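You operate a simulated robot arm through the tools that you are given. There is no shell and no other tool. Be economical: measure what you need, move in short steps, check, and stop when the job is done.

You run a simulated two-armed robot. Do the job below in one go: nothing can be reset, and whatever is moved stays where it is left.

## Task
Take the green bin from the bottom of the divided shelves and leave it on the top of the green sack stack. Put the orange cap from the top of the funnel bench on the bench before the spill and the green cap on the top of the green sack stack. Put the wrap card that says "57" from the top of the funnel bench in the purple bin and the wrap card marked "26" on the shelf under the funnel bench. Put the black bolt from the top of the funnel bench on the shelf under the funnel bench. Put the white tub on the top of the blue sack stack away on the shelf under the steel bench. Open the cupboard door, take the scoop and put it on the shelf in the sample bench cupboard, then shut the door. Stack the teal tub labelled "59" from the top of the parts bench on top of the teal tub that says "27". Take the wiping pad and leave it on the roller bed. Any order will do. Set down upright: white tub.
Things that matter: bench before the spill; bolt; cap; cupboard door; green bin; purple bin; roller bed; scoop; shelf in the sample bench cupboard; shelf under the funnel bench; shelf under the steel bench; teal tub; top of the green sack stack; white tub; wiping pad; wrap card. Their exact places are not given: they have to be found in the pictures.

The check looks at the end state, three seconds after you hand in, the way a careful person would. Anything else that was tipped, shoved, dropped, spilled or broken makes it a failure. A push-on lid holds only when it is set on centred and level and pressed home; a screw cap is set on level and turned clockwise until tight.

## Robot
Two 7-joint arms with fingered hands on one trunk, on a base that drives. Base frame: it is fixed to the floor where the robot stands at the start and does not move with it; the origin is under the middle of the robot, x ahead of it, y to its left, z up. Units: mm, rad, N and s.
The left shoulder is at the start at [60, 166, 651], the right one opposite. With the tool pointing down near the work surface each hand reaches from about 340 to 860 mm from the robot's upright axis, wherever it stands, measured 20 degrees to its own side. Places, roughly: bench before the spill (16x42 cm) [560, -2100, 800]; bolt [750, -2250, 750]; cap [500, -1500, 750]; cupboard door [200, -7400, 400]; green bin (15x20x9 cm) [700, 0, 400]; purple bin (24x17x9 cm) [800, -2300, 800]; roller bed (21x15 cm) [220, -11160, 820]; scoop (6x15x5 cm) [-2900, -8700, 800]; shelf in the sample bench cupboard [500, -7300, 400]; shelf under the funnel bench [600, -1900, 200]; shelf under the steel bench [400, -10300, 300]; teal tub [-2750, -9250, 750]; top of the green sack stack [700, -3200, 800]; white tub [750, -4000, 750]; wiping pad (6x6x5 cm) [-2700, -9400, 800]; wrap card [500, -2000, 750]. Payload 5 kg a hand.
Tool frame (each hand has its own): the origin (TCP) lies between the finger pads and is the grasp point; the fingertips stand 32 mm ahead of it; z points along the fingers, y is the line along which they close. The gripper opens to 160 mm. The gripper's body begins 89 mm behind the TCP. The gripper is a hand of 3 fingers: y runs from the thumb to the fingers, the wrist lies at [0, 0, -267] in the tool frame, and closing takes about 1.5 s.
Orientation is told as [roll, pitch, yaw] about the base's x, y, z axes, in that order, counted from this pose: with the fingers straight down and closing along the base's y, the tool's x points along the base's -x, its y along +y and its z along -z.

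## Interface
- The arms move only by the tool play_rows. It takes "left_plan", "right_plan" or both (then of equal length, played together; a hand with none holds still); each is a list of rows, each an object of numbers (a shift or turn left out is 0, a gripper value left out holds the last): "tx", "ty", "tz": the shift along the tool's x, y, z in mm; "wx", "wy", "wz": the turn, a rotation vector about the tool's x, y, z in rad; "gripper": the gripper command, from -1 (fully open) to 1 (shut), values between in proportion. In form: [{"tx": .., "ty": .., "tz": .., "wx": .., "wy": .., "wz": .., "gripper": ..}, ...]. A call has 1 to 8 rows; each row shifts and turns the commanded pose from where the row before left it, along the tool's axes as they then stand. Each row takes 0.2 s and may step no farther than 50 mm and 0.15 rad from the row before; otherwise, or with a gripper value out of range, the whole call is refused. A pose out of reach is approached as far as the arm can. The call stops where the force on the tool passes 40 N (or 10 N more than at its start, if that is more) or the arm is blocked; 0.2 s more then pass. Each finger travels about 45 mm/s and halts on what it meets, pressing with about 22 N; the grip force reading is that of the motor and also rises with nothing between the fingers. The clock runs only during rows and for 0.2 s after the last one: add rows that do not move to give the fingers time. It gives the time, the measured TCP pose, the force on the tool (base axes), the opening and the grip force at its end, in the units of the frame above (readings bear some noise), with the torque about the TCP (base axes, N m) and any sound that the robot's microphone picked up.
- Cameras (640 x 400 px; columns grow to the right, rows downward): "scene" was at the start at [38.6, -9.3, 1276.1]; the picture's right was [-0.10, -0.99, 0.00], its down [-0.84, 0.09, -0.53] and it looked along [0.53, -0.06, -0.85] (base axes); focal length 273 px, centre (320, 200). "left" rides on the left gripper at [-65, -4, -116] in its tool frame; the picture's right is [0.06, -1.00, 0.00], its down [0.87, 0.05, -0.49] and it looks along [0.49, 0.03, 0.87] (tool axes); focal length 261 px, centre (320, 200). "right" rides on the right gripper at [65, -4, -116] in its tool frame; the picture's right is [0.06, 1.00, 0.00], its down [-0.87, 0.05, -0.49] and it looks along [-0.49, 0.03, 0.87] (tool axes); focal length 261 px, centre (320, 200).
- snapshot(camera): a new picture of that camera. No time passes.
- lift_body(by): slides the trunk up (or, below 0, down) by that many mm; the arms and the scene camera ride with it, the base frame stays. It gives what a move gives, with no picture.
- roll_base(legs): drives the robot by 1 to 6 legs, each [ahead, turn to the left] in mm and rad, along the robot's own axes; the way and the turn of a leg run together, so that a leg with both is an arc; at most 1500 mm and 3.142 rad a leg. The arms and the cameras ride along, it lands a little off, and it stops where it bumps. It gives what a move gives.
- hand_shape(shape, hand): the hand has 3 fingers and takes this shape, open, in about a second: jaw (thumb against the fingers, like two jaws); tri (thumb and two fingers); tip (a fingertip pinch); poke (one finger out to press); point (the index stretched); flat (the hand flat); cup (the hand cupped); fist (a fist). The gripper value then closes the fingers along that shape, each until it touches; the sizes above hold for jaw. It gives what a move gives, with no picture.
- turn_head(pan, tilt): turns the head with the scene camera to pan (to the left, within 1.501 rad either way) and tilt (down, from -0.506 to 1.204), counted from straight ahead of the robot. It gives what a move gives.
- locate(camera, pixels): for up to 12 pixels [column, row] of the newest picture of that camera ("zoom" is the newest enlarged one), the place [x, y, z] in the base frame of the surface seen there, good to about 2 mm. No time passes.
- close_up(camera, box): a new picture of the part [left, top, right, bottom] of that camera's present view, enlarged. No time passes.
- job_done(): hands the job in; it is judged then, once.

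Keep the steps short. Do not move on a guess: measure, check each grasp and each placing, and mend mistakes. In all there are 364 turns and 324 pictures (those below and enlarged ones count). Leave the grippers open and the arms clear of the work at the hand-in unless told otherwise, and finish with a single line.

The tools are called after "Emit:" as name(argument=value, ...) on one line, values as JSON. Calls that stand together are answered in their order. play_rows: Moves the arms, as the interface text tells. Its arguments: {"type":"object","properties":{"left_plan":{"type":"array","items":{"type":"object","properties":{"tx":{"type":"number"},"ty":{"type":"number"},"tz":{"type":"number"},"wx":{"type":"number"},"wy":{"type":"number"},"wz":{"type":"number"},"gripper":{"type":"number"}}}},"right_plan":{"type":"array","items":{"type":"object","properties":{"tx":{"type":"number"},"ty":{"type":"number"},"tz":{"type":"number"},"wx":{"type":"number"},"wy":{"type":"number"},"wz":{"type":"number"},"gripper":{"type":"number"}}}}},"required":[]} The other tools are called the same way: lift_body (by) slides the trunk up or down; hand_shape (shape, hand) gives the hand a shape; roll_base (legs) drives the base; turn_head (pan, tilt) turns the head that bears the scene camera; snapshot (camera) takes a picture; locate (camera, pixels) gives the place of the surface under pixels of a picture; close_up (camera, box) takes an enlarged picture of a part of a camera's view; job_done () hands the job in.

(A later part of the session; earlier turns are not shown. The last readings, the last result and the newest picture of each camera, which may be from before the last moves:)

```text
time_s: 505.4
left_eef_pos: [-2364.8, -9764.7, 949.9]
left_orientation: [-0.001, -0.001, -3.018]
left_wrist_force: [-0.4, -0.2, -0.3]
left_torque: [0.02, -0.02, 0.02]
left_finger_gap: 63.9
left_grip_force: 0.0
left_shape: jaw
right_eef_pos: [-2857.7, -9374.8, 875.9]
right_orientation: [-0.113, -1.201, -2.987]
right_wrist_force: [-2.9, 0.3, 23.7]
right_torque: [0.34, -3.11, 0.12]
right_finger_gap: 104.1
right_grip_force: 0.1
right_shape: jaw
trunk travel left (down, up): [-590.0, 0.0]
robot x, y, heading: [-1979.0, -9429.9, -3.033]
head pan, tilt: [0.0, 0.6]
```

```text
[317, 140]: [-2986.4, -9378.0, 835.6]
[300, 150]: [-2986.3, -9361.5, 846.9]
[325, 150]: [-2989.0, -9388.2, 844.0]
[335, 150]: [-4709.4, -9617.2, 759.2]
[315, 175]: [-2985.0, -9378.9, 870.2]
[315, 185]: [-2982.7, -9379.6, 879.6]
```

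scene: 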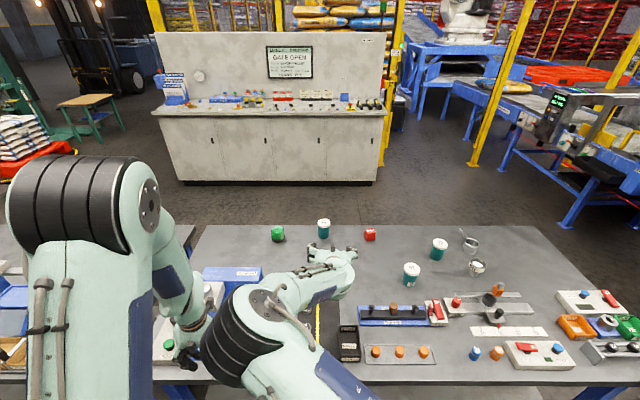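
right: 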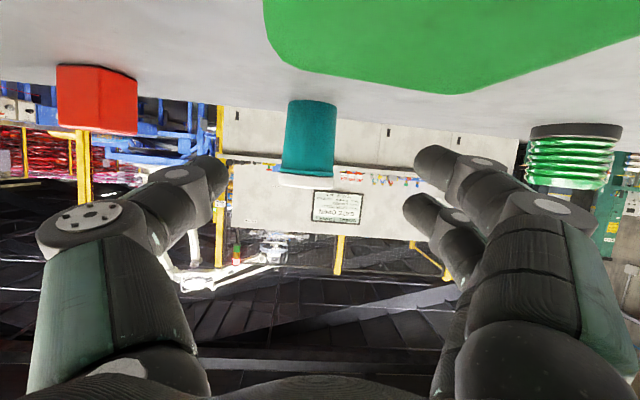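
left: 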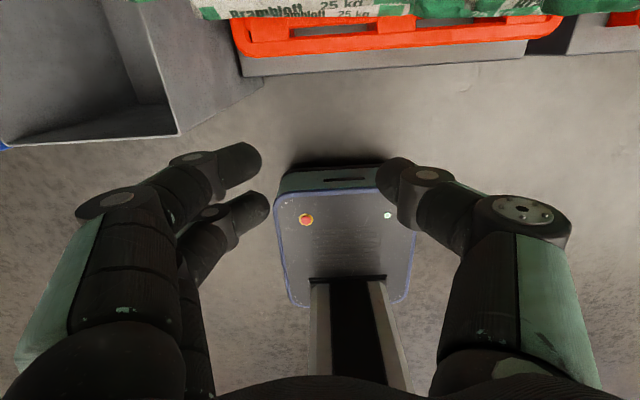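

The camera is pressing on the pad. Lift 35 mm, move forward past it, then lower.

Emit:
play_rows(right_plan=[{"tx": -33, "tz": -13}, {"tx": -14, "tz": 36}, {"tx": -14, "tz": 36}, {}])

Emit:
snapshot(camera="right")

```text
time_s: 506.4
left_eef_pos: [-2365.1, -9765.8, 948.2]
left_orientation: [0.0, 0.003, -3.019]
left_wrist_force: [0.3, -1.5, -0.1]
left_torque: [0.02, -0.04, 0.04]
left_finger_gap: 63.5
left_grip_force: 0.1
left_shape: jaw
right_eef_pos: [-2937.2, -9378.7, 909.9]
right_orientation: [-0.114, -1.201, -2.987]
right_wrist_force: [0.2, -0.1, -0.2]
right_torque: [0.01, 0.0, 0.01]
right_finger_gap: 104.1
right_grip_force: 0.1
right_shape: jaw
trunk travel left (down, up): [-590.0, 0.0]
robot x, y, heading: [-1980.5, -9429.5, -3.035]
head pan, tilt: [0.0, 0.6]
```

```text
176 pictures are left
```

right: 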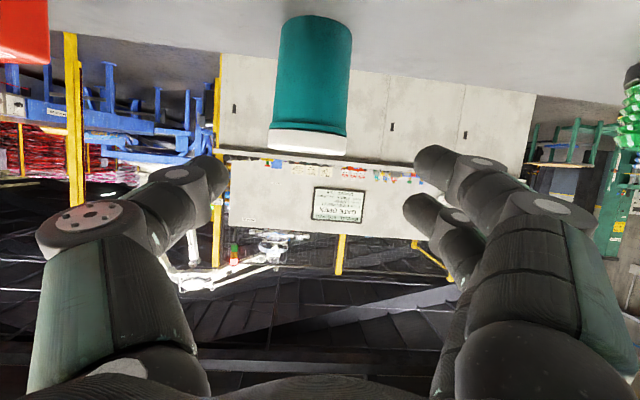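

Emit:
play_rows(right_plan=[{"tx": 5, "tz": 26, "ty": -2}, {"tx": 5, "tz": 26}, {}])

```text
time_s: 507.1
left_eef_pos: [-2363.9, -9765.8, 948.5]
left_orientation: [0.0, 0.002, -3.017]
left_wrist_force: [-0.6, 1.3, 0.5]
left_torque: [-0.01, -0.01, 0.02]
left_finger_gap: 63.6
left_grip_force: 0.1
left_shape: jaw
right_eef_pos: [-2982.8, -9380.7, 882.5]
right_orientation: [-0.112, -1.201, -2.985]
right_wrist_force: [0.0, 0.6, 0.1]
right_torque: [-0.01, 0.0, 0.0]
right_finger_gap: 104.0
right_grip_force: 0.1
right_shape: jaw
trunk travel left (down, up): [-590.0, 0.0]
robot x, y, heading: [-1978.5, -9432.8, -3.027]
head pan, tilt: [0.0, 0.6]
```

Emit:
play_rows(right_plan=[{"tx": 10, "tz": 14, "ty": -4}, {}])

Emit:
snapshot(camera="right")

```text
time_s: 507.8
left_eef_pos: [-2365.0, -9766.2, 949.5]
left_orientation: [-0.001, 0.001, -3.015]
left_wrist_force: [0.0, -0.4, -0.1]
left_torque: [-0.02, 0.01, -0.01]
left_finger_gap: 63.9
left_grip_force: 0.1
left_shape: jaw
right_eef_pos: [-2992.7, -9376.1, 866.7]
right_orientation: [-0.109, -1.2, -2.989]
right_wrist_force: [-0.3, 0.1, 0.1]
right_torque: [0.05, -0.03, -0.01]
right_finger_gap: 103.9
right_grip_force: 0.1
right_shape: jaw
trunk travel left (down, up): [-590.0, 0.0]
robot x, y, heading: [-1981.2, -9430.7, -3.037]
head pan, tilt: [0.0, 0.6]
```

```text
175 pictures are left
```

right: 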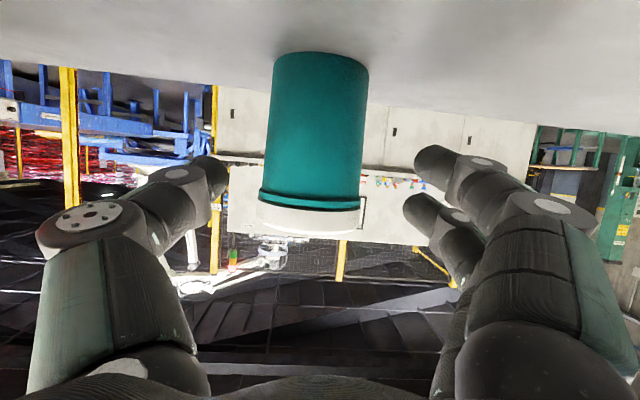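

Fingers are on both sides of the upper body. Close and lift.

Emit:
play_rows(right_plan=[{"gripper": 1}, {}, {}, {}, {}, {}])

Emit:
play_rows(right_plan=[{"tx": -19, "tz": -7}, {"tx": -28, "tz": -11}, {"tx": -37, "tz": -15}, {}])

Emit:
snapshot(camera="right")

Emit:
close_up(camera="scene", box=[230, 170, 450, 320])

```text
time_s: 509.1
left_eef_pos: [-2366.0, -9764.7, 950.0]
left_orientation: [0.0, 0.002, -3.018]
left_wrist_force: [-0.2, -0.2, -0.6]
left_torque: [0.0, 0.03, 0.0]
left_finger_gap: 63.6
left_grip_force: 0.1
left_shape: jaw
right_eef_pos: [-2992.4, -9375.3, 868.1]
right_orientation: [-0.11, -1.199, -2.986]
right_wrist_force: [0.7, 0.7, 0.2]
right_torque: [0.0, -0.01, 0.0]
right_finger_gap: 49.7
right_grip_force: 22.1
right_shape: jaw
trunk travel left (down, up): [-590.0, 0.0]
robot x, y, heading: [-1978.3, -9426.2, -3.027]
head pan, tilt: [0.0, 0.6]
```

```text
time_s: 510.1
left_eef_pos: [-2365.4, -9765.2, 949.5]
left_orientation: [0.0, 0.002, -3.019]
left_wrist_force: [-0.5, -0.1, -0.4]
left_torque: [-0.04, 0.0, -0.02]
left_finger_gap: 63.7
left_grip_force: 0.0
left_shape: jaw
right_eef_pos: [-2989.4, -9379.4, 959.3]
right_orientation: [-0.111, -1.198, -2.988]
right_wrist_force: [0.3, 0.0, -2.6]
right_torque: [0.02, -0.03, 0.0]
right_finger_gap: 49.4
right_grip_force: 22.1
right_shape: jaw
trunk travel left (down, up): [-590.0, 0.0]
robot x, y, heading: [-1982.4, -9431.1, -3.03]
head pan, tilt: [0.0, 0.6]
```

```text
174 pictures are left
```

right: 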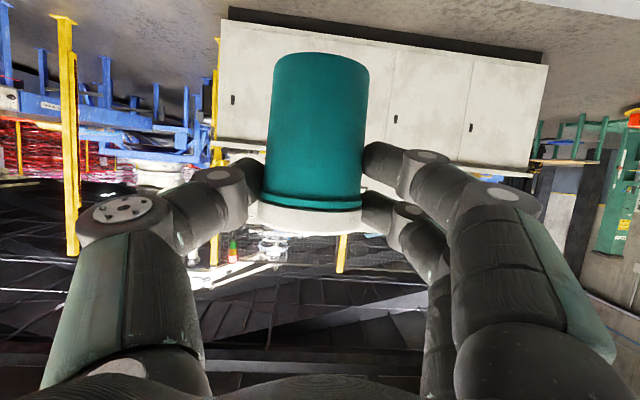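

```text
2.67 times, centred on (340, 245) of scene
```

zoom: 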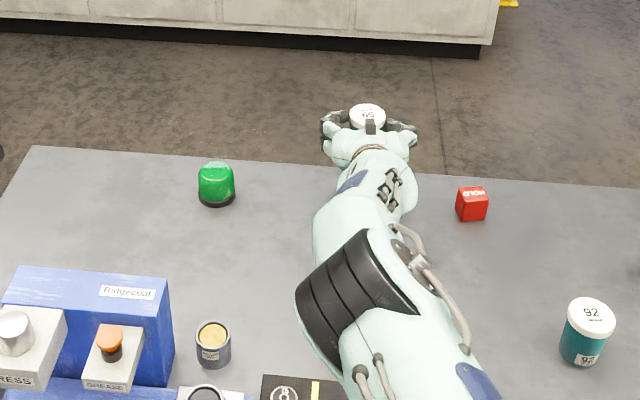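

Held firmly. Raise and retract, back the base off, and move to tub 27.

Emit:
play_rows(right_plan=[{"tx": -33, "tz": -13}, {"tx": -33, "tz": -13}, {"tx": 14, "tz": -37}, {"tx": 14, "tz": -37}, {"tx": 14, "tz": -37}, {"tx": 14, "tz": -37}, {"tx": 14, "tz": -37}, {}])

Emit:
roll_base(legs=[[-450, 0], [0, -1.682], [470, 0], [0, 1.571]])

Emit:
snapshot(camera="scene")

```text
time_s: 511.9
left_eef_pos: [-2365.5, -9766.3, 949.2]
left_orientation: [0.001, 0.001, -3.018]
left_wrist_force: [1.1, -0.2, 0.1]
left_torque: [0.02, 0.01, -0.01]
left_finger_gap: 63.8
left_grip_force: 0.1
left_shape: jaw
right_eef_pos: [-2790.9, -9372.5, 1030.9]
right_orientation: [-0.11, -1.201, -2.987]
right_wrist_force: [0.2, -0.2, -1.8]
right_torque: [0.0, -0.01, -0.01]
right_finger_gap: 49.5
right_grip_force: 21.9
right_shape: jaw
trunk travel left (down, up): [-590.0, 0.0]
robot x, y, heading: [-1980.5, -9431.3, -3.028]
head pan, tilt: [0.0, 0.6]
```

```text
time_s: 525.2
left_eef_pos: [-1947.5, -9194.4, 948.7]
left_orientation: [-0.001, 0.001, -3.137]
left_wrist_force: [0.4, -0.3, -0.2]
left_torque: [-0.01, 0.0, 0.02]
left_finger_gap: 63.7
left_grip_force: 0.1
left_shape: jaw
right_eef_pos: [-2324.3, -8754.8, 1030.8]
right_orientation: [-0.111, -1.201, -3.105]
right_wrist_force: [0.1, 0.5, -2.4]
right_torque: [0.03, 0.0, -0.04]
right_finger_gap: 49.3
right_grip_force: 22.4
right_shape: jaw
trunk travel left (down, up): [-590.0, 0.0]
robot x, y, heading: [-1526.7, -8907.3, 3.131]
head pan, tilt: [0.0, 0.6]
```

```text
172 pictures are left
```

scene: 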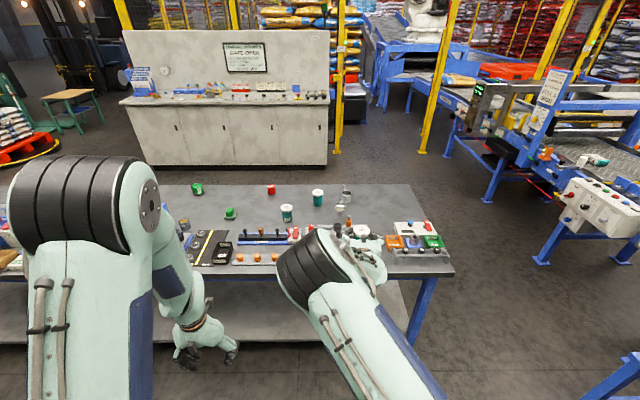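

Emit:
close_up(camera="scene", box=[260, 170, 380, 240])

Emit:
locate(camera="zoom", pixels=[[304, 114], [280, 114], [329, 114], [304, 105], [304, 122], [304, 160], [286, 160], [323, 160], [450, 110], [420, 225], [440, 145]])

```text
5.33 times, centred on (320, 205) of scene
```

zoom: 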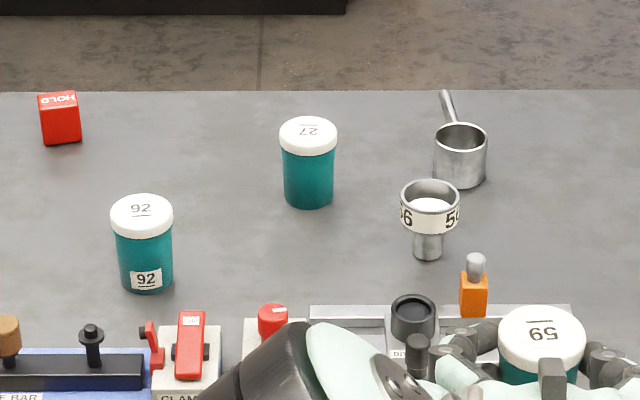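

```text
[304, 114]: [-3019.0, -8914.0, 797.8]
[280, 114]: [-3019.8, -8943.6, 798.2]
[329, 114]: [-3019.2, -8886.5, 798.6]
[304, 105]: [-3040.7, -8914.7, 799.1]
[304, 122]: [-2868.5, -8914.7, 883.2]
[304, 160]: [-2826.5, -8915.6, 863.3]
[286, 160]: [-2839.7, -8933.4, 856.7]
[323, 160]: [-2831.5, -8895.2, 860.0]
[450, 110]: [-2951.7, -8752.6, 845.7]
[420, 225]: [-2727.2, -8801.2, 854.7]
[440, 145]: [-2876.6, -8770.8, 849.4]
```

Emit:
locate(camera="zoom", pixels=[[308, 118], [308, 126], [308, 133], [308, 143], [283, 133], [334, 133], [308, 180], [308, 195]])

Emit:
play_rows(right_plan=[{"ty": 40}, {"ty": 40}, {"ty": 40}, {"ty": 36}, {}])

```text
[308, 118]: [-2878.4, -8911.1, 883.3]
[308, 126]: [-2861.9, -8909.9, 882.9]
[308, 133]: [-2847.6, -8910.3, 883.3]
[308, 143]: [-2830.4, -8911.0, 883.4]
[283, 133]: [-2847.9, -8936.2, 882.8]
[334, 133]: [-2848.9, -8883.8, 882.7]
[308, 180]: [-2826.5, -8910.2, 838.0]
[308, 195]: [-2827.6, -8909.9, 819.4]
```

```text
time_s: 526.5
left_eef_pos: [-1946.6, -9194.1, 948.8]
left_orientation: [0.001, 0.003, -3.136]
left_wrist_force: [-0.4, -0.2, 0.0]
left_torque: [0.03, 0.0, 0.0]
left_finger_gap: 63.7
left_grip_force: 0.0
left_shape: jaw
right_eef_pos: [-2335.4, -8909.4, 1024.9]
right_orientation: [-0.109, -1.2, -3.11]
right_wrist_force: [0.1, 0.4, -2.4]
right_torque: [-0.04, -0.02, 0.05]
right_finger_gap: 49.1
right_grip_force: 22.1
right_shape: jaw
trunk travel left (down, up): [-590.0, 0.0]
robot x, y, heading: [-1525.0, -8905.3, 3.131]
head pan, tilt: [0.0, 0.6]
```

Tub 27 lid centre ≈(−2853, −8910), z 883. Now measure the held tub relative to the hand.

Emit:
close_up(camera="scene", box=[270, 190, 390, 270])

```text
5.00 times, centred on (330, 230) of scene
```

zoom: 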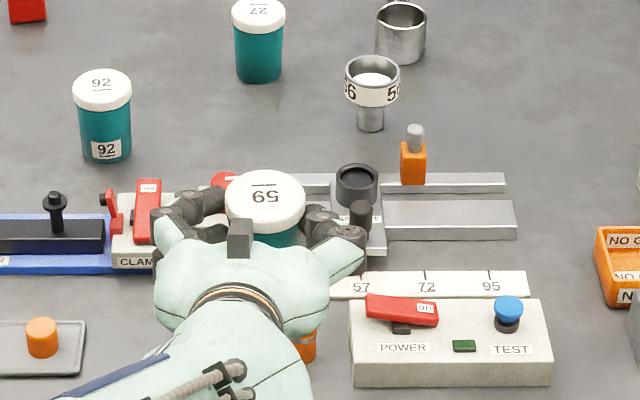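

Emit:
locate(camera="zoom", pixels=[[265, 174], [265, 185], [265, 215], [228, 198], [303, 198], [265, 225], [277, 240]])

```text
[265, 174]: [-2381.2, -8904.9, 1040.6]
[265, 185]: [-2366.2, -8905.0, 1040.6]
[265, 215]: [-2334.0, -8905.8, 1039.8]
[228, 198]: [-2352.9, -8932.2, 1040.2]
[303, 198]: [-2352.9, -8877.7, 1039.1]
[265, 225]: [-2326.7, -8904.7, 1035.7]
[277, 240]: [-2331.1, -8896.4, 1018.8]
```

Tub axis is 20 mm ahead of and 4 mm right of the TCP; bottom at TCP−69. Drive 430 forward.

Emit:
roll_base(legs=[[430, 0.01]])

Emit:
close_up(camera="scene", box=[240, 190, 420, 310])

```text
time_s: 529.1
left_eef_pos: [-2373.2, -9194.4, 949.2]
left_orientation: [0.0, 0.002, -3.13]
left_wrist_force: [-0.2, -0.5, 0.0]
left_torque: [0.0, 0.0, -0.01]
left_finger_gap: 63.6
left_grip_force: 0.2
left_shape: jaw
right_eef_pos: [-2765.2, -8912.2, 1023.9]
right_orientation: [-0.11, -1.2, -3.099]
right_wrist_force: [0.2, 0.7, -1.2]
right_torque: [-0.04, -0.06, 0.01]
right_finger_gap: 49.3
right_grip_force: 22.1
right_shape: jaw
trunk travel left (down, up): [-590.0, 0.0]
robot x, y, heading: [-1951.0, -8904.6, 3.137]
head pan, tilt: [0.0, 0.6]
```

```text
3.33 times, centred on (330, 250) of scene
```

zoom: 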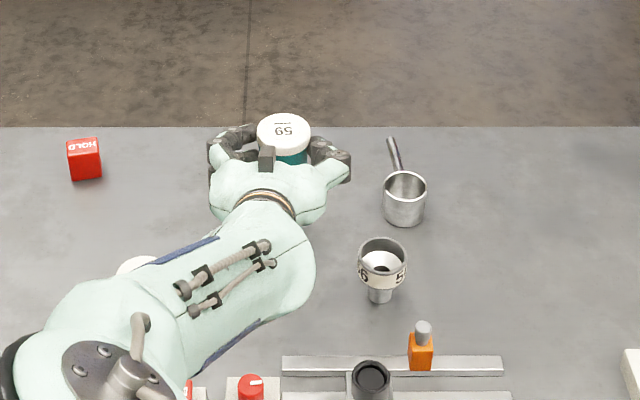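

Emit:
play_rows(right_plan=[{"tx": -12.3, "ty": 3, "tz": 31.5}, {"tx": -12.3, "ty": 3, "tz": 31.5}, {}])

Emit:
close_up(camera="scene", box=[270, 180, 390, 260])

Emit:
snapshot(camera="right")

```text
time_s: 529.9
left_eef_pos: [-2373.5, -9195.6, 947.7]
left_orientation: [0.001, 0.003, -3.128]
left_wrist_force: [-0.5, -0.6, -0.1]
left_torque: [0.03, -0.02, 0.02]
left_finger_gap: 63.6
left_grip_force: 0.0
left_shape: jaw
right_eef_pos: [-2828.4, -8914.6, 1023.8]
right_orientation: [-0.111, -1.201, -3.099]
right_wrist_force: [-0.2, 0.0, -2.4]
right_torque: [-0.03, -0.07, -0.02]
right_finger_gap: 49.1
right_grip_force: 21.9
right_shape: jaw
trunk travel left (down, up): [-590.0, 0.0]
robot x, y, heading: [-1952.6, -8904.7, 3.143]
head pan, tilt: [0.0, 0.6]
```

```text
5.00 times, centred on (330, 220) of scene
```

zoom: 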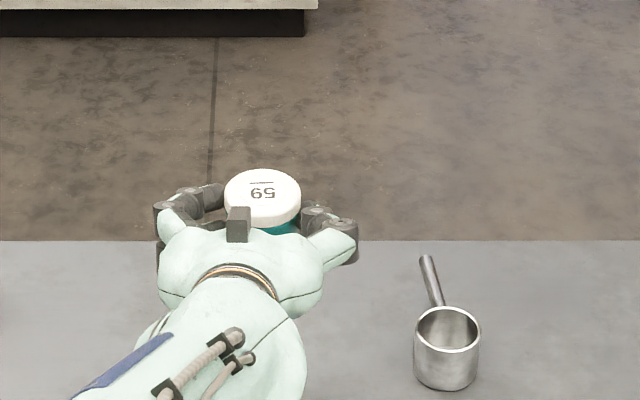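

```text
167 pictures are left
```

right: 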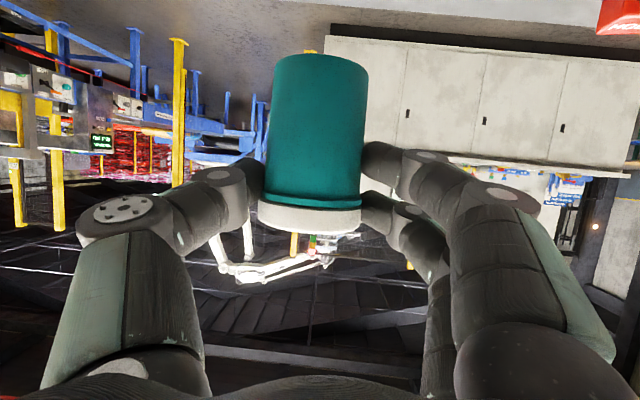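

Emit:
locate(camera="zoom", pixels=[[263, 172], [226, 196], [300, 196], [263, 212], [270, 222]])

```text
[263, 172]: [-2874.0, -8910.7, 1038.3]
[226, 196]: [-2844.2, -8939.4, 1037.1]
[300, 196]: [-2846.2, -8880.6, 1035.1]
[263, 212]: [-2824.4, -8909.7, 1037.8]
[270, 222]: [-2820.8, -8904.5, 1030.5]
```

Held tub axis (−2849, −8910); target (−2853, −8910). Lower 62 with that correction.

Emit:
play_rows(right_plan=[{"tx": 28, "ty": 1.3, "tz": 13}, {"tx": 28, "ty": 1.3, "tz": 13}, {}])

Emit:
snapshot(camera="right")

Emit:
close_up(camera="scene", box=[270, 180, 390, 260])

```text
time_s: 530.7
left_eef_pos: [-2372.8, -9194.2, 948.4]
left_orientation: [0.0, 0.002, -3.133]
left_wrist_force: [0.3, -0.3, 0.4]
left_torque: [0.03, -0.02, 0.04]
left_finger_gap: 64.0
left_grip_force: 0.0
left_shape: jaw
right_eef_pos: [-2834.5, -8911.8, 961.5]
right_orientation: [-0.108, -1.202, -3.102]
right_wrist_force: [0.2, 0.4, -0.7]
right_torque: [-0.03, -0.04, 0.02]
right_finger_gap: 49.3
right_grip_force: 22.2
right_shape: jaw
trunk travel left (down, up): [-590.0, 0.0]
robot x, y, heading: [-1948.8, -8904.4, 3.14]
head pan, tilt: [0.0, 0.6]
```

```text
166 pictures are left
```

right: 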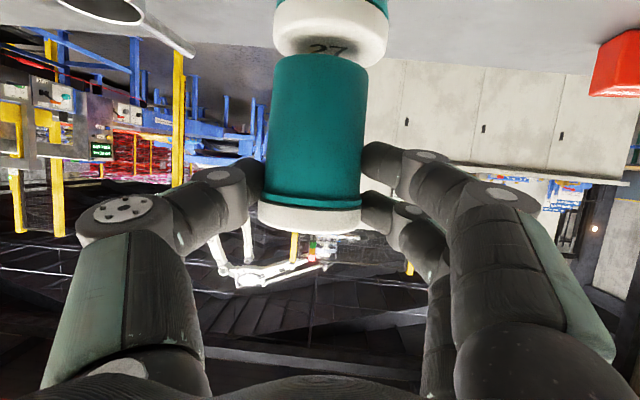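

```text
5.00 times, centred on (330, 220) of scene
```

zoom: 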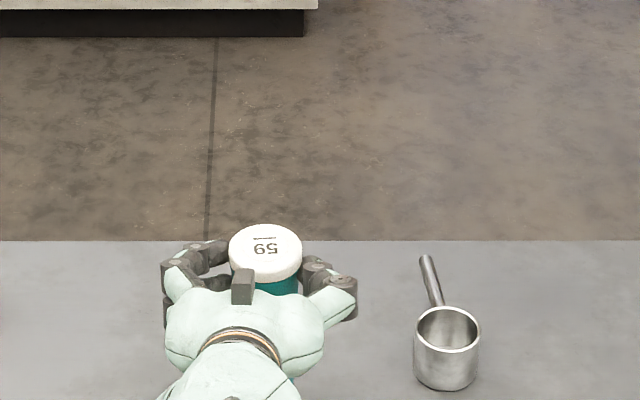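

Emit:
locate(camera="zoom", pixels=[[266, 226], [229, 250], [302, 250], [266, 268], [240, 232], [292, 232]])

Emit:
locate(camera="right", pixels=[[277, 20], [385, 20], [330, 20], [274, 75], [366, 75], [320, 75], [320, 230]])

```text
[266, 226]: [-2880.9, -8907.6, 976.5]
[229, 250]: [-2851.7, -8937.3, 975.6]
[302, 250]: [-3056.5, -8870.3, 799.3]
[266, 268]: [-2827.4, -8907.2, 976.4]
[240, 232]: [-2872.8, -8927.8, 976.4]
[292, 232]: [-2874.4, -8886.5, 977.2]
```

```text
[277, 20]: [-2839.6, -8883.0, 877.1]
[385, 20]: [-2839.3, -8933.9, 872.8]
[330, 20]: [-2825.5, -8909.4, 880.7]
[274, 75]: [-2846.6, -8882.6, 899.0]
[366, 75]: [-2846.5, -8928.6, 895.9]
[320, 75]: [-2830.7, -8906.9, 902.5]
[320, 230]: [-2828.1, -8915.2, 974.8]
```

Nearly aligned; correct by (+2, −3) and continue lowering in small steps.

Emit:
play_rows(right_plan=[{"tx": 6, "ty": 3.2, "tz": 0}, {"tx": 2, "tz": 0.7}, {"tx": 1.5, "tz": 0.6}, {}])

```text
time_s: 531.7
left_eef_pos: [-2373.8, -9194.8, 948.2]
left_orientation: [0.001, 0.003, -3.131]
left_wrist_force: [-0.2, 0.5, 0.4]
left_torque: [-0.01, -0.03, -0.01]
left_finger_gap: 63.8
left_grip_force: 0.0
left_shape: jaw
right_eef_pos: [-2834.3, -8915.3, 954.3]
right_orientation: [-0.112, -1.201, -3.1]
right_wrist_force: [0.3, -0.2, -2.2]
right_torque: [-0.03, -0.06, 0.03]
right_finger_gap: 49.0
right_grip_force: 21.8
right_shape: jaw
trunk travel left (down, up): [-590.0, 0.0]
robot x, y, heading: [-1954.6, -8900.5, 3.145]
head pan, tilt: [0.0, 0.6]
```

Emit:
play_rows(right_plan=[{"tx": 1.5, "tz": 0.6}, {"tx": 1.2, "tz": 0.5}, {"tx": 1.2, "tz": 0.5}, {}])

Emit:
snapshot(camera="right")

```text
time_s: 532.7
left_eef_pos: [-2371.8, -9195.3, 949.7]
left_orientation: [0.001, -0.001, -3.131]
left_wrist_force: [-0.3, 0.4, -0.3]
left_torque: [-0.03, -0.01, 0.01]
left_finger_gap: 63.7
left_grip_force: 0.1
left_shape: jaw
right_eef_pos: [-2833.1, -8917.0, 950.5]
right_orientation: [-0.11, -1.203, -3.101]
right_wrist_force: [-0.1, 1.6, 8.4]
right_torque: [0.03, 0.15, 0.0]
right_finger_gap: 49.1
right_grip_force: 22.1
right_shape: jaw
trunk travel left (down, up): [-590.0, 0.0]
robot x, y, heading: [-1952.2, -8903.8, 3.142]
head pan, tilt: [0.0, 0.6]
```

```text
164 pictures are left
```

right: 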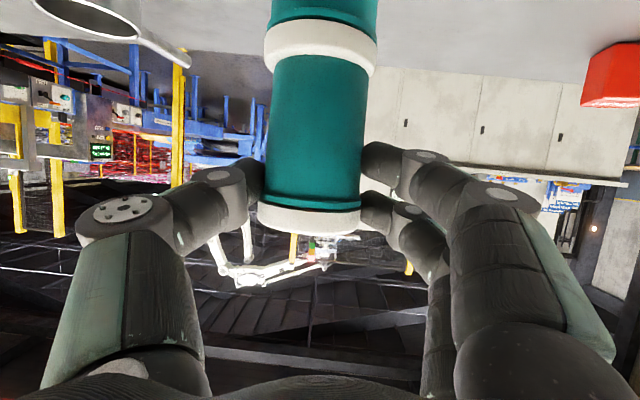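

Seated and aligned. Release slowly and open just enough.

Emit:
play_rows(right_plan=[{"gripper": 0.3}, {}, {}, {"gripper": -0.1}, {}, {}])

Emit:
snapshot(camera="right")

```text
time_s: 534.1
left_eef_pos: [-2374.0, -9195.4, 947.3]
left_orientation: [0.0, 0.003, -3.131]
left_wrist_force: [-0.6, -0.4, -0.1]
left_torque: [-0.01, -0.01, 0.0]
left_finger_gap: 63.7
left_grip_force: 0.1
left_shape: jaw
right_eef_pos: [-2834.1, -8917.5, 949.4]
right_orientation: [-0.108, -1.201, -3.1]
right_wrist_force: [-0.1, -0.9, -0.3]
right_torque: [0.0, -0.04, 0.01]
right_finger_gap: 87.4
right_grip_force: 0.0
right_shape: jaw
trunk travel left (down, up): [-590.0, 0.0]
robot x, y, heading: [-1955.2, -8903.7, 3.138]
head pan, tilt: [0.0, 0.6]
```

```text
163 pictures are left
```

right: 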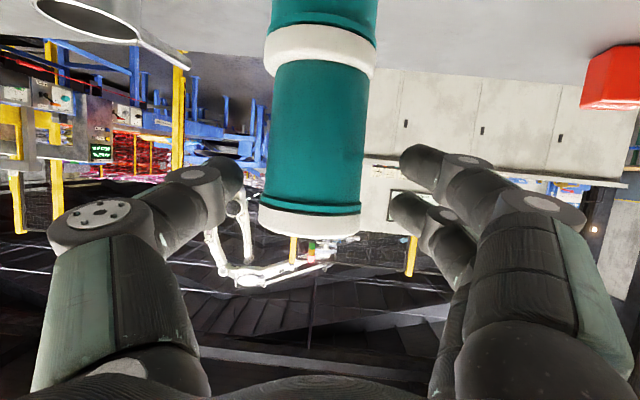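

Emit:
play_rows(right_plan=[{"tx": 14, "ty": -2, "tz": -37}, {"tx": 14, "ty": -2, "tz": -37}, {"tx": 14, "ty": -2, "tz": -37}, {"tx": -30}, {}])

Emit:
close_up(camera="scene", box=[200, 170, 400, 290])

```text
time_s: 535.3
left_eef_pos: [-2373.9, -9195.0, 949.6]
left_orientation: [-0.001, 0.004, -3.129]
left_wrist_force: [0.1, 0.1, 0.2]
left_torque: [0.03, 0.05, 0.0]
left_finger_gap: 63.8
left_grip_force: 0.0
left_shape: jaw
right_eef_pos: [-2727.4, -8919.0, 976.9]
right_orientation: [-0.113, -1.2, -3.1]
right_wrist_force: [1.6, 0.5, 0.0]
right_torque: [0.01, 0.02, -0.02]
right_finger_gap: 87.6
right_grip_force: 0.0
right_shape: jaw
trunk travel left (down, up): [-590.0, 0.0]
robot x, y, heading: [-1951.1, -8904.2, 3.138]
head pan, tilt: [0.0, 0.6]
```

```text
3.20 times, centred on (300, 230) of scene
```

zoom: 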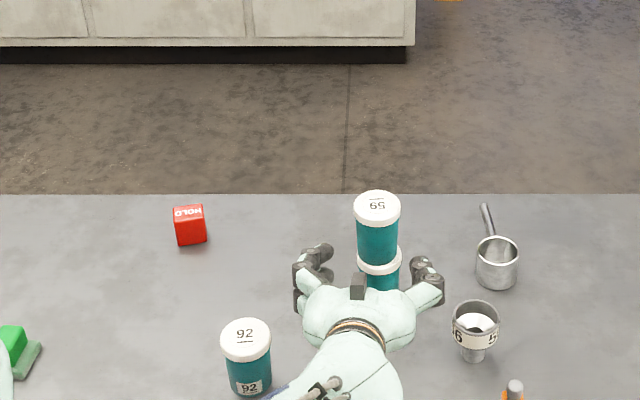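

The stack stands straight. Next the scoop (cup at zoom (497, 262)); change the hand pitch to −0.6 and move right to its line.

Emit:
play_rows(right_plan=[{"wy": 0.15}, {"wy": 0.15}, {"wy": 0.15}, {"wy": 0.15}, {"ty": -40}, {"ty": -40}, {"ty": -40}, {"ty": -37, "gripper": -0.25}])

Emit:
snapshot(camera="right")

Emit:
close_up(camera="scene", box=[290, 190, 430, 290])

```text
time_s: 537.1
left_eef_pos: [-2374.6, -9193.3, 949.2]
left_orientation: [0.003, 0.004, -3.131]
left_wrist_force: [-0.3, -0.2, 0.0]
left_torque: [-0.04, 0.02, -0.01]
left_finger_gap: 63.9
left_grip_force: 0.0
left_shape: jaw
right_eef_pos: [-2715.9, -8760.5, 985.1]
right_orientation: [-0.047, -0.602, 3.109]
right_wrist_force: [-0.7, 0.7, -0.5]
right_torque: [-0.02, 0.0, 0.01]
right_finger_gap: 99.3
right_grip_force: 0.1
right_shape: jaw
trunk travel left (down, up): [-590.0, 0.0]
robot x, y, heading: [-1949.4, -8903.1, 3.137]
head pan, tilt: [0.0, 0.6]
```

```text
161 pictures are left
```

right: 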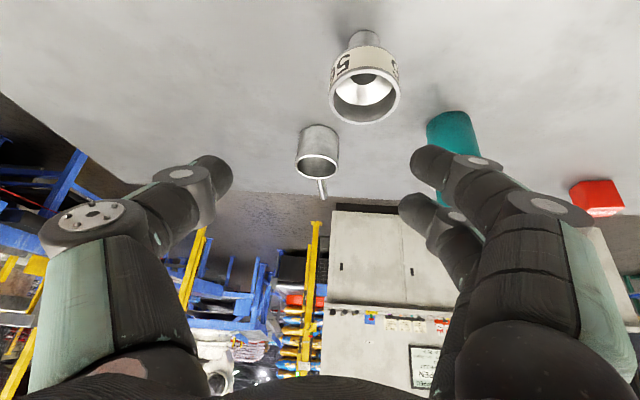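

```text
4.00 times, centred on (360, 240) of scene
```

zoom: 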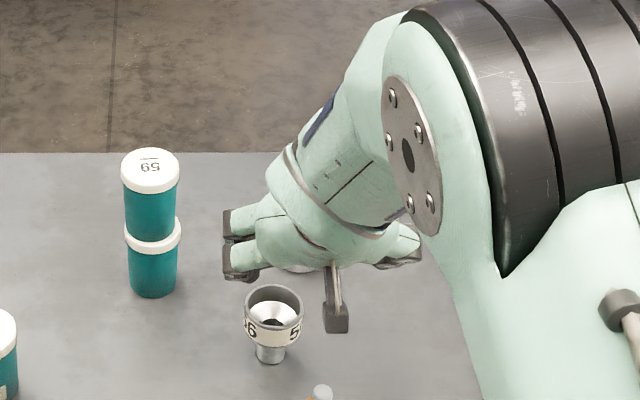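

Emit:
locate(camera="right", pixels=[[318, 145], [300, 150], [337, 150], [318, 128], [317, 178], [323, 190], [365, 115], [330, 80], [398, 85], [440, 120]])

```text
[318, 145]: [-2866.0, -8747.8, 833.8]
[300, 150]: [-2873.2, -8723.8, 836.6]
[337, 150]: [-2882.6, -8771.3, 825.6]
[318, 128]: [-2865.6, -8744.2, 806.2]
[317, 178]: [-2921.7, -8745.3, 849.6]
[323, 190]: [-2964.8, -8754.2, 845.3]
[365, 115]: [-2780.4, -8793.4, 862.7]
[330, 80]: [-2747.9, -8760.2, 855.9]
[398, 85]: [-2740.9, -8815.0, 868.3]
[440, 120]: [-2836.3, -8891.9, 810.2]
```

Scoop cup centre ≈(−2894, −8747), Ø≈56, top z 850. Base forward 25 and approach above it.

Emit:
roll_base(legs=[[25, 0]])

Emit:
play_rows(right_plan=[{"tx": -18.3, "ty": 0, "tz": 38.4}, {"tx": -18.3, "ty": 0, "tz": 38.4}, {"tx": -18.3, "ty": 0, "tz": 38.4}, {"tx": -18.3, "ty": 0, "tz": 38.4}, {}])

Emit:
snapshot(camera="right")

```text
time_s: 537.9
left_eef_pos: [-2399.8, -9195.8, 948.6]
left_orientation: [0.001, 0.004, -3.128]
left_wrist_force: [-0.8, -0.1, 0.4]
left_torque: [0.0, -0.05, -0.01]
left_finger_gap: 63.7
left_grip_force: 0.1
left_shape: jaw
right_eef_pos: [-2742.6, -8763.1, 983.0]
right_orientation: [-0.048, -0.602, 3.109]
right_wrist_force: [0.3, 0.1, -0.8]
right_torque: [0.0, -0.02, -0.01]
right_finger_gap: 99.6
right_grip_force: 0.1
right_shape: jaw
trunk travel left (down, up): [-590.0, 0.0]
robot x, y, heading: [-1974.0, -8900.4, 3.138]
head pan, tilt: [0.0, 0.6]
```

```text
time_s: 539.1
left_eef_pos: [-2398.9, -9194.9, 948.3]
left_orientation: [0.0, 0.001, -3.129]
left_wrist_force: [0.6, -0.8, 0.1]
left_torque: [-0.02, 0.0, -0.01]
left_finger_gap: 63.7
left_grip_force: 0.2
left_shape: jaw
right_eef_pos: [-2889.1, -8751.2, 903.0]
right_orientation: [-0.048, -0.602, 3.108]
right_wrist_force: [-0.2, -0.7, 0.4]
right_torque: [0.01, 0.02, 0.0]
right_finger_gap: 99.9
right_grip_force: 0.0
right_shape: jaw
trunk travel left (down, up): [-590.0, 0.0]
robot x, y, heading: [-1981.3, -8907.0, 3.138]
head pan, tilt: [0.0, 0.6]
```

```text
159 pictures are left
```

right: 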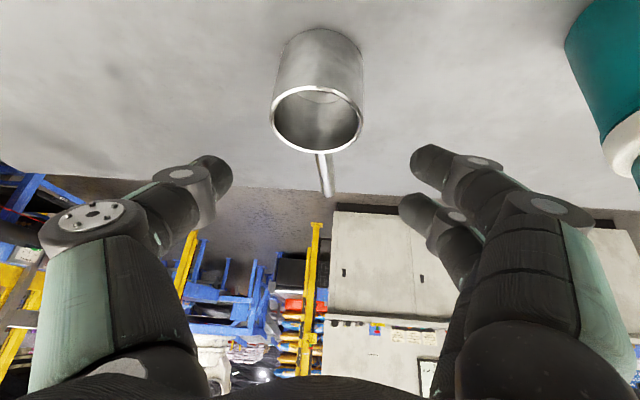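

Emit:
play_rows(right_plan=[{"tx": 20, "ty": -0.6, "tz": 22.5}, {"tx": 20, "ty": -0.6, "tz": 22.5}, {}])

Emit:
snapshot(camera="right")

```text
time_s: 539.9
left_eef_pos: [-2397.5, -9194.5, 949.4]
left_orientation: [-0.001, 0.002, -3.13]
left_wrist_force: [0.6, -0.6, 0.3]
left_torque: [0.0, -0.02, 0.0]
left_finger_gap: 63.6
left_grip_force: 0.0
left_shape: jaw
right_eef_pos: [-2881.9, -8744.5, 841.7]
right_orientation: [-0.049, -0.603, 3.109]
right_wrist_force: [0.5, -0.3, 0.3]
right_torque: [-0.02, 0.01, -0.02]
right_finger_gap: 99.6
right_grip_force: 0.0
right_shape: jaw
trunk travel left (down, up): [-590.0, 0.0]
robot x, y, heading: [-1980.3, -8903.9, 3.134]
head pan, tilt: [0.0, 0.6]
```

```text
158 pictures are left
```

right: 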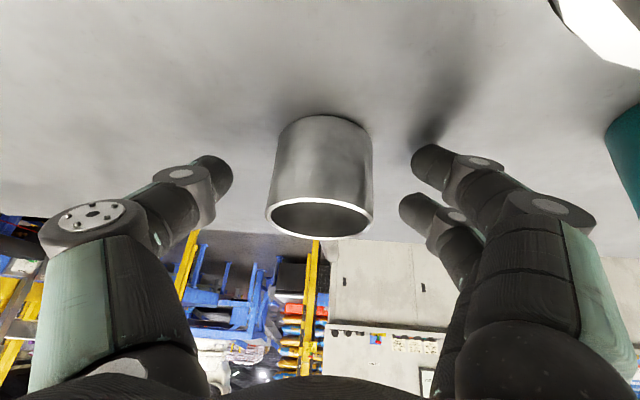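

Scoop cup is centred between the fingers. Close and lift.

Emit:
play_rows(right_plan=[{"gripper": 1}, {}, {}, {}, {}, {}])

Emit:
play_rows(right_plan=[{"tx": -11, "tz": -16}, {"tx": -23, "tz": -33}, {"tx": -25, "tz": -36}, {"tx": -25, "tz": -36}, {}])

Emit:
snapshot(camera="right")

Emit:
close_up(camera="scene", box=[200, 150, 440, 310])

```text
time_s: 541.3
left_eef_pos: [-2397.1, -9195.0, 948.3]
left_orientation: [0.001, 0.002, -3.13]
left_wrist_force: [-0.6, -0.6, -0.1]
left_torque: [0.0, 0.01, -0.02]
left_finger_gap: 63.6
left_grip_force: 0.0
left_shape: jaw
right_eef_pos: [-2880.8, -8744.1, 842.1]
right_orientation: [-0.049, -0.602, 3.109]
right_wrist_force: [-0.1, 0.6, -0.9]
right_torque: [-0.02, -0.07, 0.01]
right_finger_gap: 46.6
right_grip_force: 22.0
right_shape: jaw
trunk travel left (down, up): [-590.0, 0.0]
robot x, y, heading: [-1973.5, -8904.0, 3.142]
head pan, tilt: [0.0, 0.6]
```

```text
time_s: 542.5
left_eef_pos: [-2398.1, -9194.2, 949.1]
left_orientation: [0.0, 0.002, -3.13]
left_wrist_force: [0.1, 0.3, -0.6]
left_torque: [-0.01, -0.02, 0.03]
left_finger_gap: 63.7
left_grip_force: 0.1
left_shape: jaw
right_eef_pos: [-2882.6, -8750.2, 989.3]
right_orientation: [-0.048, -0.601, 3.109]
right_wrist_force: [0.2, -0.3, -1.4]
right_torque: [-0.02, -0.03, 0.01]
right_finger_gap: 47.0
right_grip_force: 22.0
right_shape: jaw
trunk travel left (down, up): [-590.0, 0.0]
robot x, y, heading: [-1975.5, -8903.9, 3.14]
head pan, tilt: [0.0, 0.6]
```

```text
157 pictures are left
```

right: 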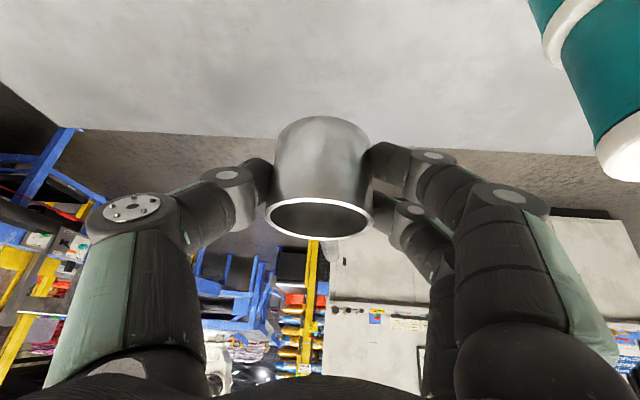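

```text
2.50 times, centred on (320, 230) of scene
```

zoom: 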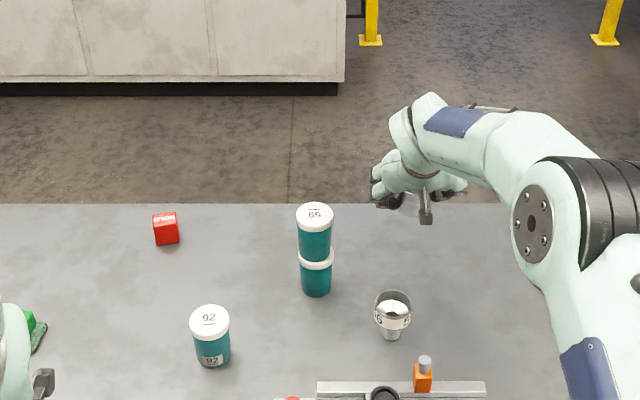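

Scoop held. Retract the right arm, back off and shift to y≈−9216 to take the pad with the left hand.

Emit:
play_rows(right_plan=[{"tx": 33, "tz": -22}, {"tx": 33, "tz": -22}, {"tx": 33, "tz": -22}, {"tx": 33, "tz": -22}, {"tx": 33, "tz": -22}, {}])

Emit:
roll_base(legs=[[-350, 0], [0, 1.571], [312, 0], [0, -1.571], [150, 0]])

Emit:
snapshot(camera="scene")

```text
time_s: 543.9
left_eef_pos: [-2399.6, -9194.5, 948.0]
left_orientation: [0.002, 0.0, -3.131]
left_wrist_force: [0.0, -0.2, 0.2]
left_torque: [-0.01, -0.04, -0.02]
left_finger_gap: 63.7
left_grip_force: 0.1
left_shape: jaw
right_eef_pos: [-2684.2, -8762.7, 986.5]
right_orientation: [-0.045, -0.602, 3.107]
right_wrist_force: [0.3, -0.3, -0.5]
right_torque: [-0.04, -0.04, -0.02]
right_finger_gap: 46.8
right_grip_force: 22.1
right_shape: jaw
trunk travel left (down, up): [-590.0, 0.0]
robot x, y, heading: [-1980.7, -8902.3, 3.139]
head pan, tilt: [0.0, 0.6]
```

```text
time_s: 556.6
left_eef_pos: [-2198.6, -9529.7, 948.9]
left_orientation: [0.001, 0.001, -3.087]
left_wrist_force: [-0.5, 0.3, 0.1]
left_torque: [-0.04, -0.07, -0.02]
left_finger_gap: 63.7
left_grip_force: 0.0
left_shape: jaw
right_eef_pos: [-2501.7, -9111.0, 985.1]
right_orientation: [-0.048, -0.601, -3.133]
right_wrist_force: [-0.1, 1.0, -2.0]
right_torque: [0.03, -0.05, 0.03]
right_finger_gap: 46.3
right_grip_force: 21.7
right_shape: jaw
trunk travel left (down, up): [-590.0, 0.0]
robot x, y, heading: [-1791.5, -9223.5, -3.096]
head pan, tilt: [0.0, 0.6]
```

```text
155 pictures are left
```

scene: 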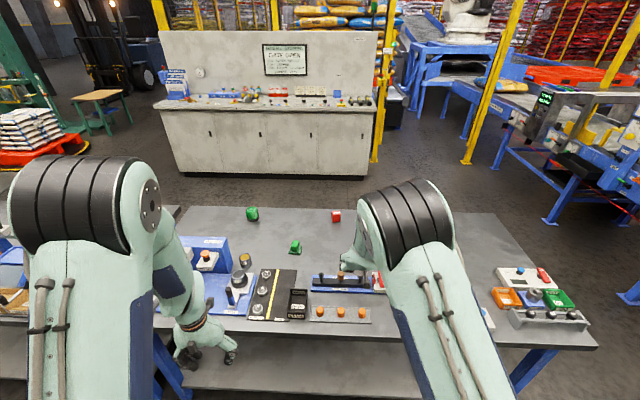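

Emit:
close_up(camera="scene", box=[230, 210, 350, 290])

Emit:
locate(camera="zoom", pixels=[[347, 155], [335, 175], [360, 175], [347, 165], [315, 215], [375, 220], [370, 200], [345, 218], [75, 280], [200, 330]])

```text
5.00 times, centred on (290, 250) of scene
```

zoom: 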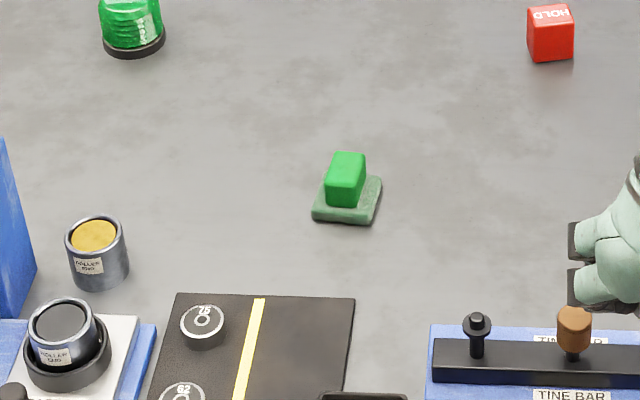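

```text
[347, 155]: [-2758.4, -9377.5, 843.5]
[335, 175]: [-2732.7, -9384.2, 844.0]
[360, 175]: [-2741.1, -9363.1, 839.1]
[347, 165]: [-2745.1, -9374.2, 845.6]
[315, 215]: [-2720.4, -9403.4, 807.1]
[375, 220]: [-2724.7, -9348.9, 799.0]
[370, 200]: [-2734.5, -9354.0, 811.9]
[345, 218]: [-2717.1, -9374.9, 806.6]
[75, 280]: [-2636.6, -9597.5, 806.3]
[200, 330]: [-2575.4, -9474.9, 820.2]
```

Pad handle centre ≈(−2745, −9375), top z 845. Square up, move in, and bring the left hand over it.

Emit:
roll_base(legs=[[0, -0.045], [180, 0]])

Emit:
play_rows(left_plan=[{"tx": -43, "ty": -17, "gripper": 0.2}, {"tx": -43, "ty": -17}, {"tx": -43, "ty": -17}, {"tx": -43, "ty": -17}, {"tx": -43, "ty": -17}, {"tx": -43, "ty": -17}, {"tx": -40, "ty": -17}, {"tx": -40, "ty": -17}])

Emit:
snapshot(camera="left")

```text
time_s: 558.5
left_eef_pos: [-2391.7, -9514.0, 948.3]
left_orientation: [0.0, 0.0, -3.125]
left_wrist_force: [0.1, 0.4, 0.3]
left_torque: [0.03, 0.01, -0.03]
left_finger_gap: 63.5
left_grip_force: 0.1
left_shape: jaw
right_eef_pos: [-2677.9, -9084.0, 986.2]
right_orientation: [-0.049, -0.6, 3.114]
right_wrist_force: [-0.6, -0.9, -0.7]
right_torque: [-0.02, -0.05, 0.0]
right_finger_gap: 46.4
right_grip_force: 22.2
right_shape: jaw
trunk travel left (down, up): [-590.0, 0.0]
robot x, y, heading: [-1968.5, -9219.8, -3.137]
head pan, tilt: [0.0, 0.6]
```

```text
time_s: 560.3
left_eef_pos: [-2732.7, -9381.3, 947.8]
left_orientation: [0.003, 0.003, -3.124]
left_wrist_force: [-0.1, -0.4, -0.6]
left_torque: [-0.03, 0.02, -0.01]
left_finger_gap: 63.7
left_grip_force: 0.1
left_shape: jaw
right_eef_pos: [-2679.0, -9084.4, 986.7]
right_orientation: [-0.049, -0.6, 3.113]
right_wrist_force: [-0.2, -0.5, -1.7]
right_torque: [0.01, -0.04, 0.02]
right_finger_gap: 46.5
right_grip_force: 21.7
right_shape: jaw
trunk travel left (down, up): [-590.0, 0.0]
robot x, y, heading: [-1971.5, -9222.7, -3.142]
head pan, tilt: [0.0, 0.6]
```

```text
153 pictures are left
```

left: 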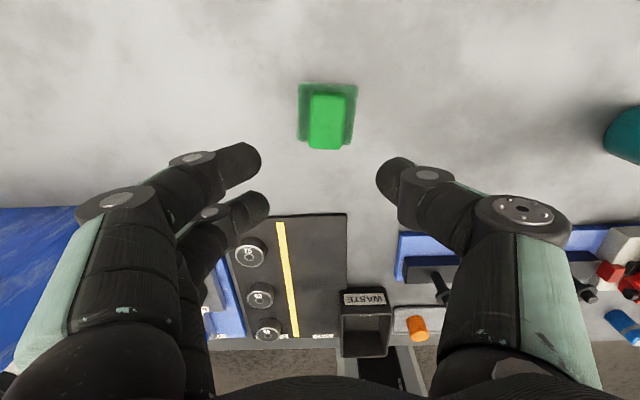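

Emit:
locate(camera="left", pixels=[[327, 100], [327, 120], [327, 145], [310, 115], [344, 115]])

```text
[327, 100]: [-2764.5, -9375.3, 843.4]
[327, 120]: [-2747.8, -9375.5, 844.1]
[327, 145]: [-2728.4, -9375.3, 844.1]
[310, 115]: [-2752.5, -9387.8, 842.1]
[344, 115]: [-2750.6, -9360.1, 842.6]
```

Emit:
play_rows(left_plan=[{"tx": -13, "ty": -7}, {"tz": 45}, {"tz": 40}, {"tz": 16}, {}])

Emit:
snapshot(camera="left")

```text
time_s: 561.5
left_eef_pos: [-2743.4, -9376.8, 847.1]
left_orientation: [0.003, 0.001, -3.127]
left_wrist_force: [0.9, 0.0, -1.1]
left_torque: [0.0, 0.03, 0.02]
left_finger_gap: 63.7
left_grip_force: 0.2
left_shape: jaw
right_eef_pos: [-2676.7, -9083.5, 987.3]
right_orientation: [-0.05, -0.6, 3.113]
right_wrist_force: [0.1, -0.7, -1.2]
right_torque: [0.0, -0.01, -0.01]
right_finger_gap: 46.3
right_grip_force: 21.7
right_shape: jaw
trunk travel left (down, up): [-590.0, 0.0]
robot x, y, heading: [-1973.2, -9221.9, -3.142]
head pan, tilt: [0.0, 0.6]
```

```text
152 pictures are left
```

left: 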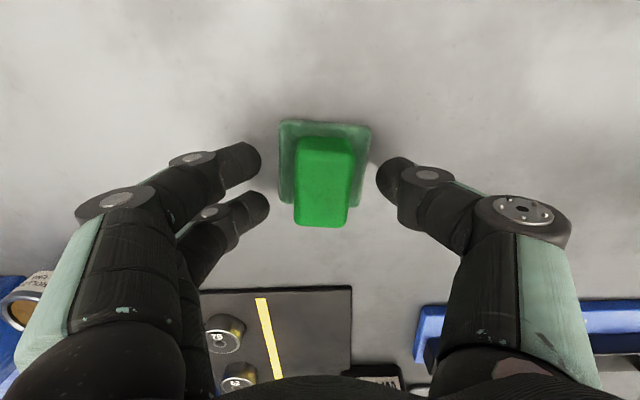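

Emit:
play_rows(left_plan=[{"gripper": 1}, {}, {}, {}, {}])

Emit:
play_rows(left_plan=[{"tz": -30}, {"tz": -45}, {"tz": -45}, {}])

Emit:
snapshot(camera="left")

```text
time_s: 562.7
left_eef_pos: [-2743.7, -9376.5, 847.5]
left_orientation: [0.002, 0.002, -3.126]
left_wrist_force: [-0.4, -0.3, 0.7]
left_torque: [-0.01, 0.0, -0.01]
left_finger_gap: 26.4
left_grip_force: 21.9
left_shape: jaw
right_eef_pos: [-2677.9, -9083.1, 986.6]
right_orientation: [-0.049, -0.601, 3.112]
right_wrist_force: [0.0, -0.6, -0.7]
right_torque: [0.0, -0.03, -0.01]
right_finger_gap: 46.4
right_grip_force: 21.7
right_shape: jaw
trunk travel left (down, up): [-590.0, 0.0]
robot x, y, heading: [-1974.3, -9225.7, -3.139]
head pan, tilt: [0.0, 0.6]
```

```text
time_s: 563.7
left_eef_pos: [-2742.7, -9378.4, 969.6]
left_orientation: [0.0, 0.0, -3.128]
left_wrist_force: [0.4, -0.3, -0.3]
left_torque: [0.02, 0.0, -0.02]
left_finger_gap: 26.5
left_grip_force: 21.8
left_shape: jaw
right_eef_pos: [-2678.3, -9084.3, 986.4]
right_orientation: [-0.048, -0.601, 3.113]
right_wrist_force: [-0.2, -0.5, -0.8]
right_torque: [-0.03, -0.02, -0.04]
right_finger_gap: 46.2
right_grip_force: 21.9
right_shape: jaw
trunk travel left (down, up): [-590.0, 0.0]
robot x, y, heading: [-1974.8, -9221.5, -3.137]
head pan, tilt: [0.0, 0.6]
```

```text
151 pictures are left
```

left: 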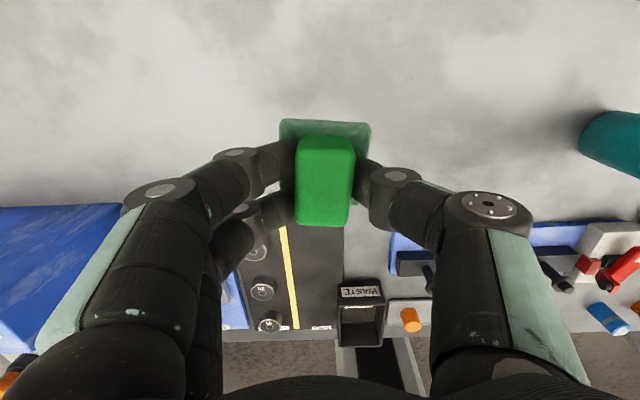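

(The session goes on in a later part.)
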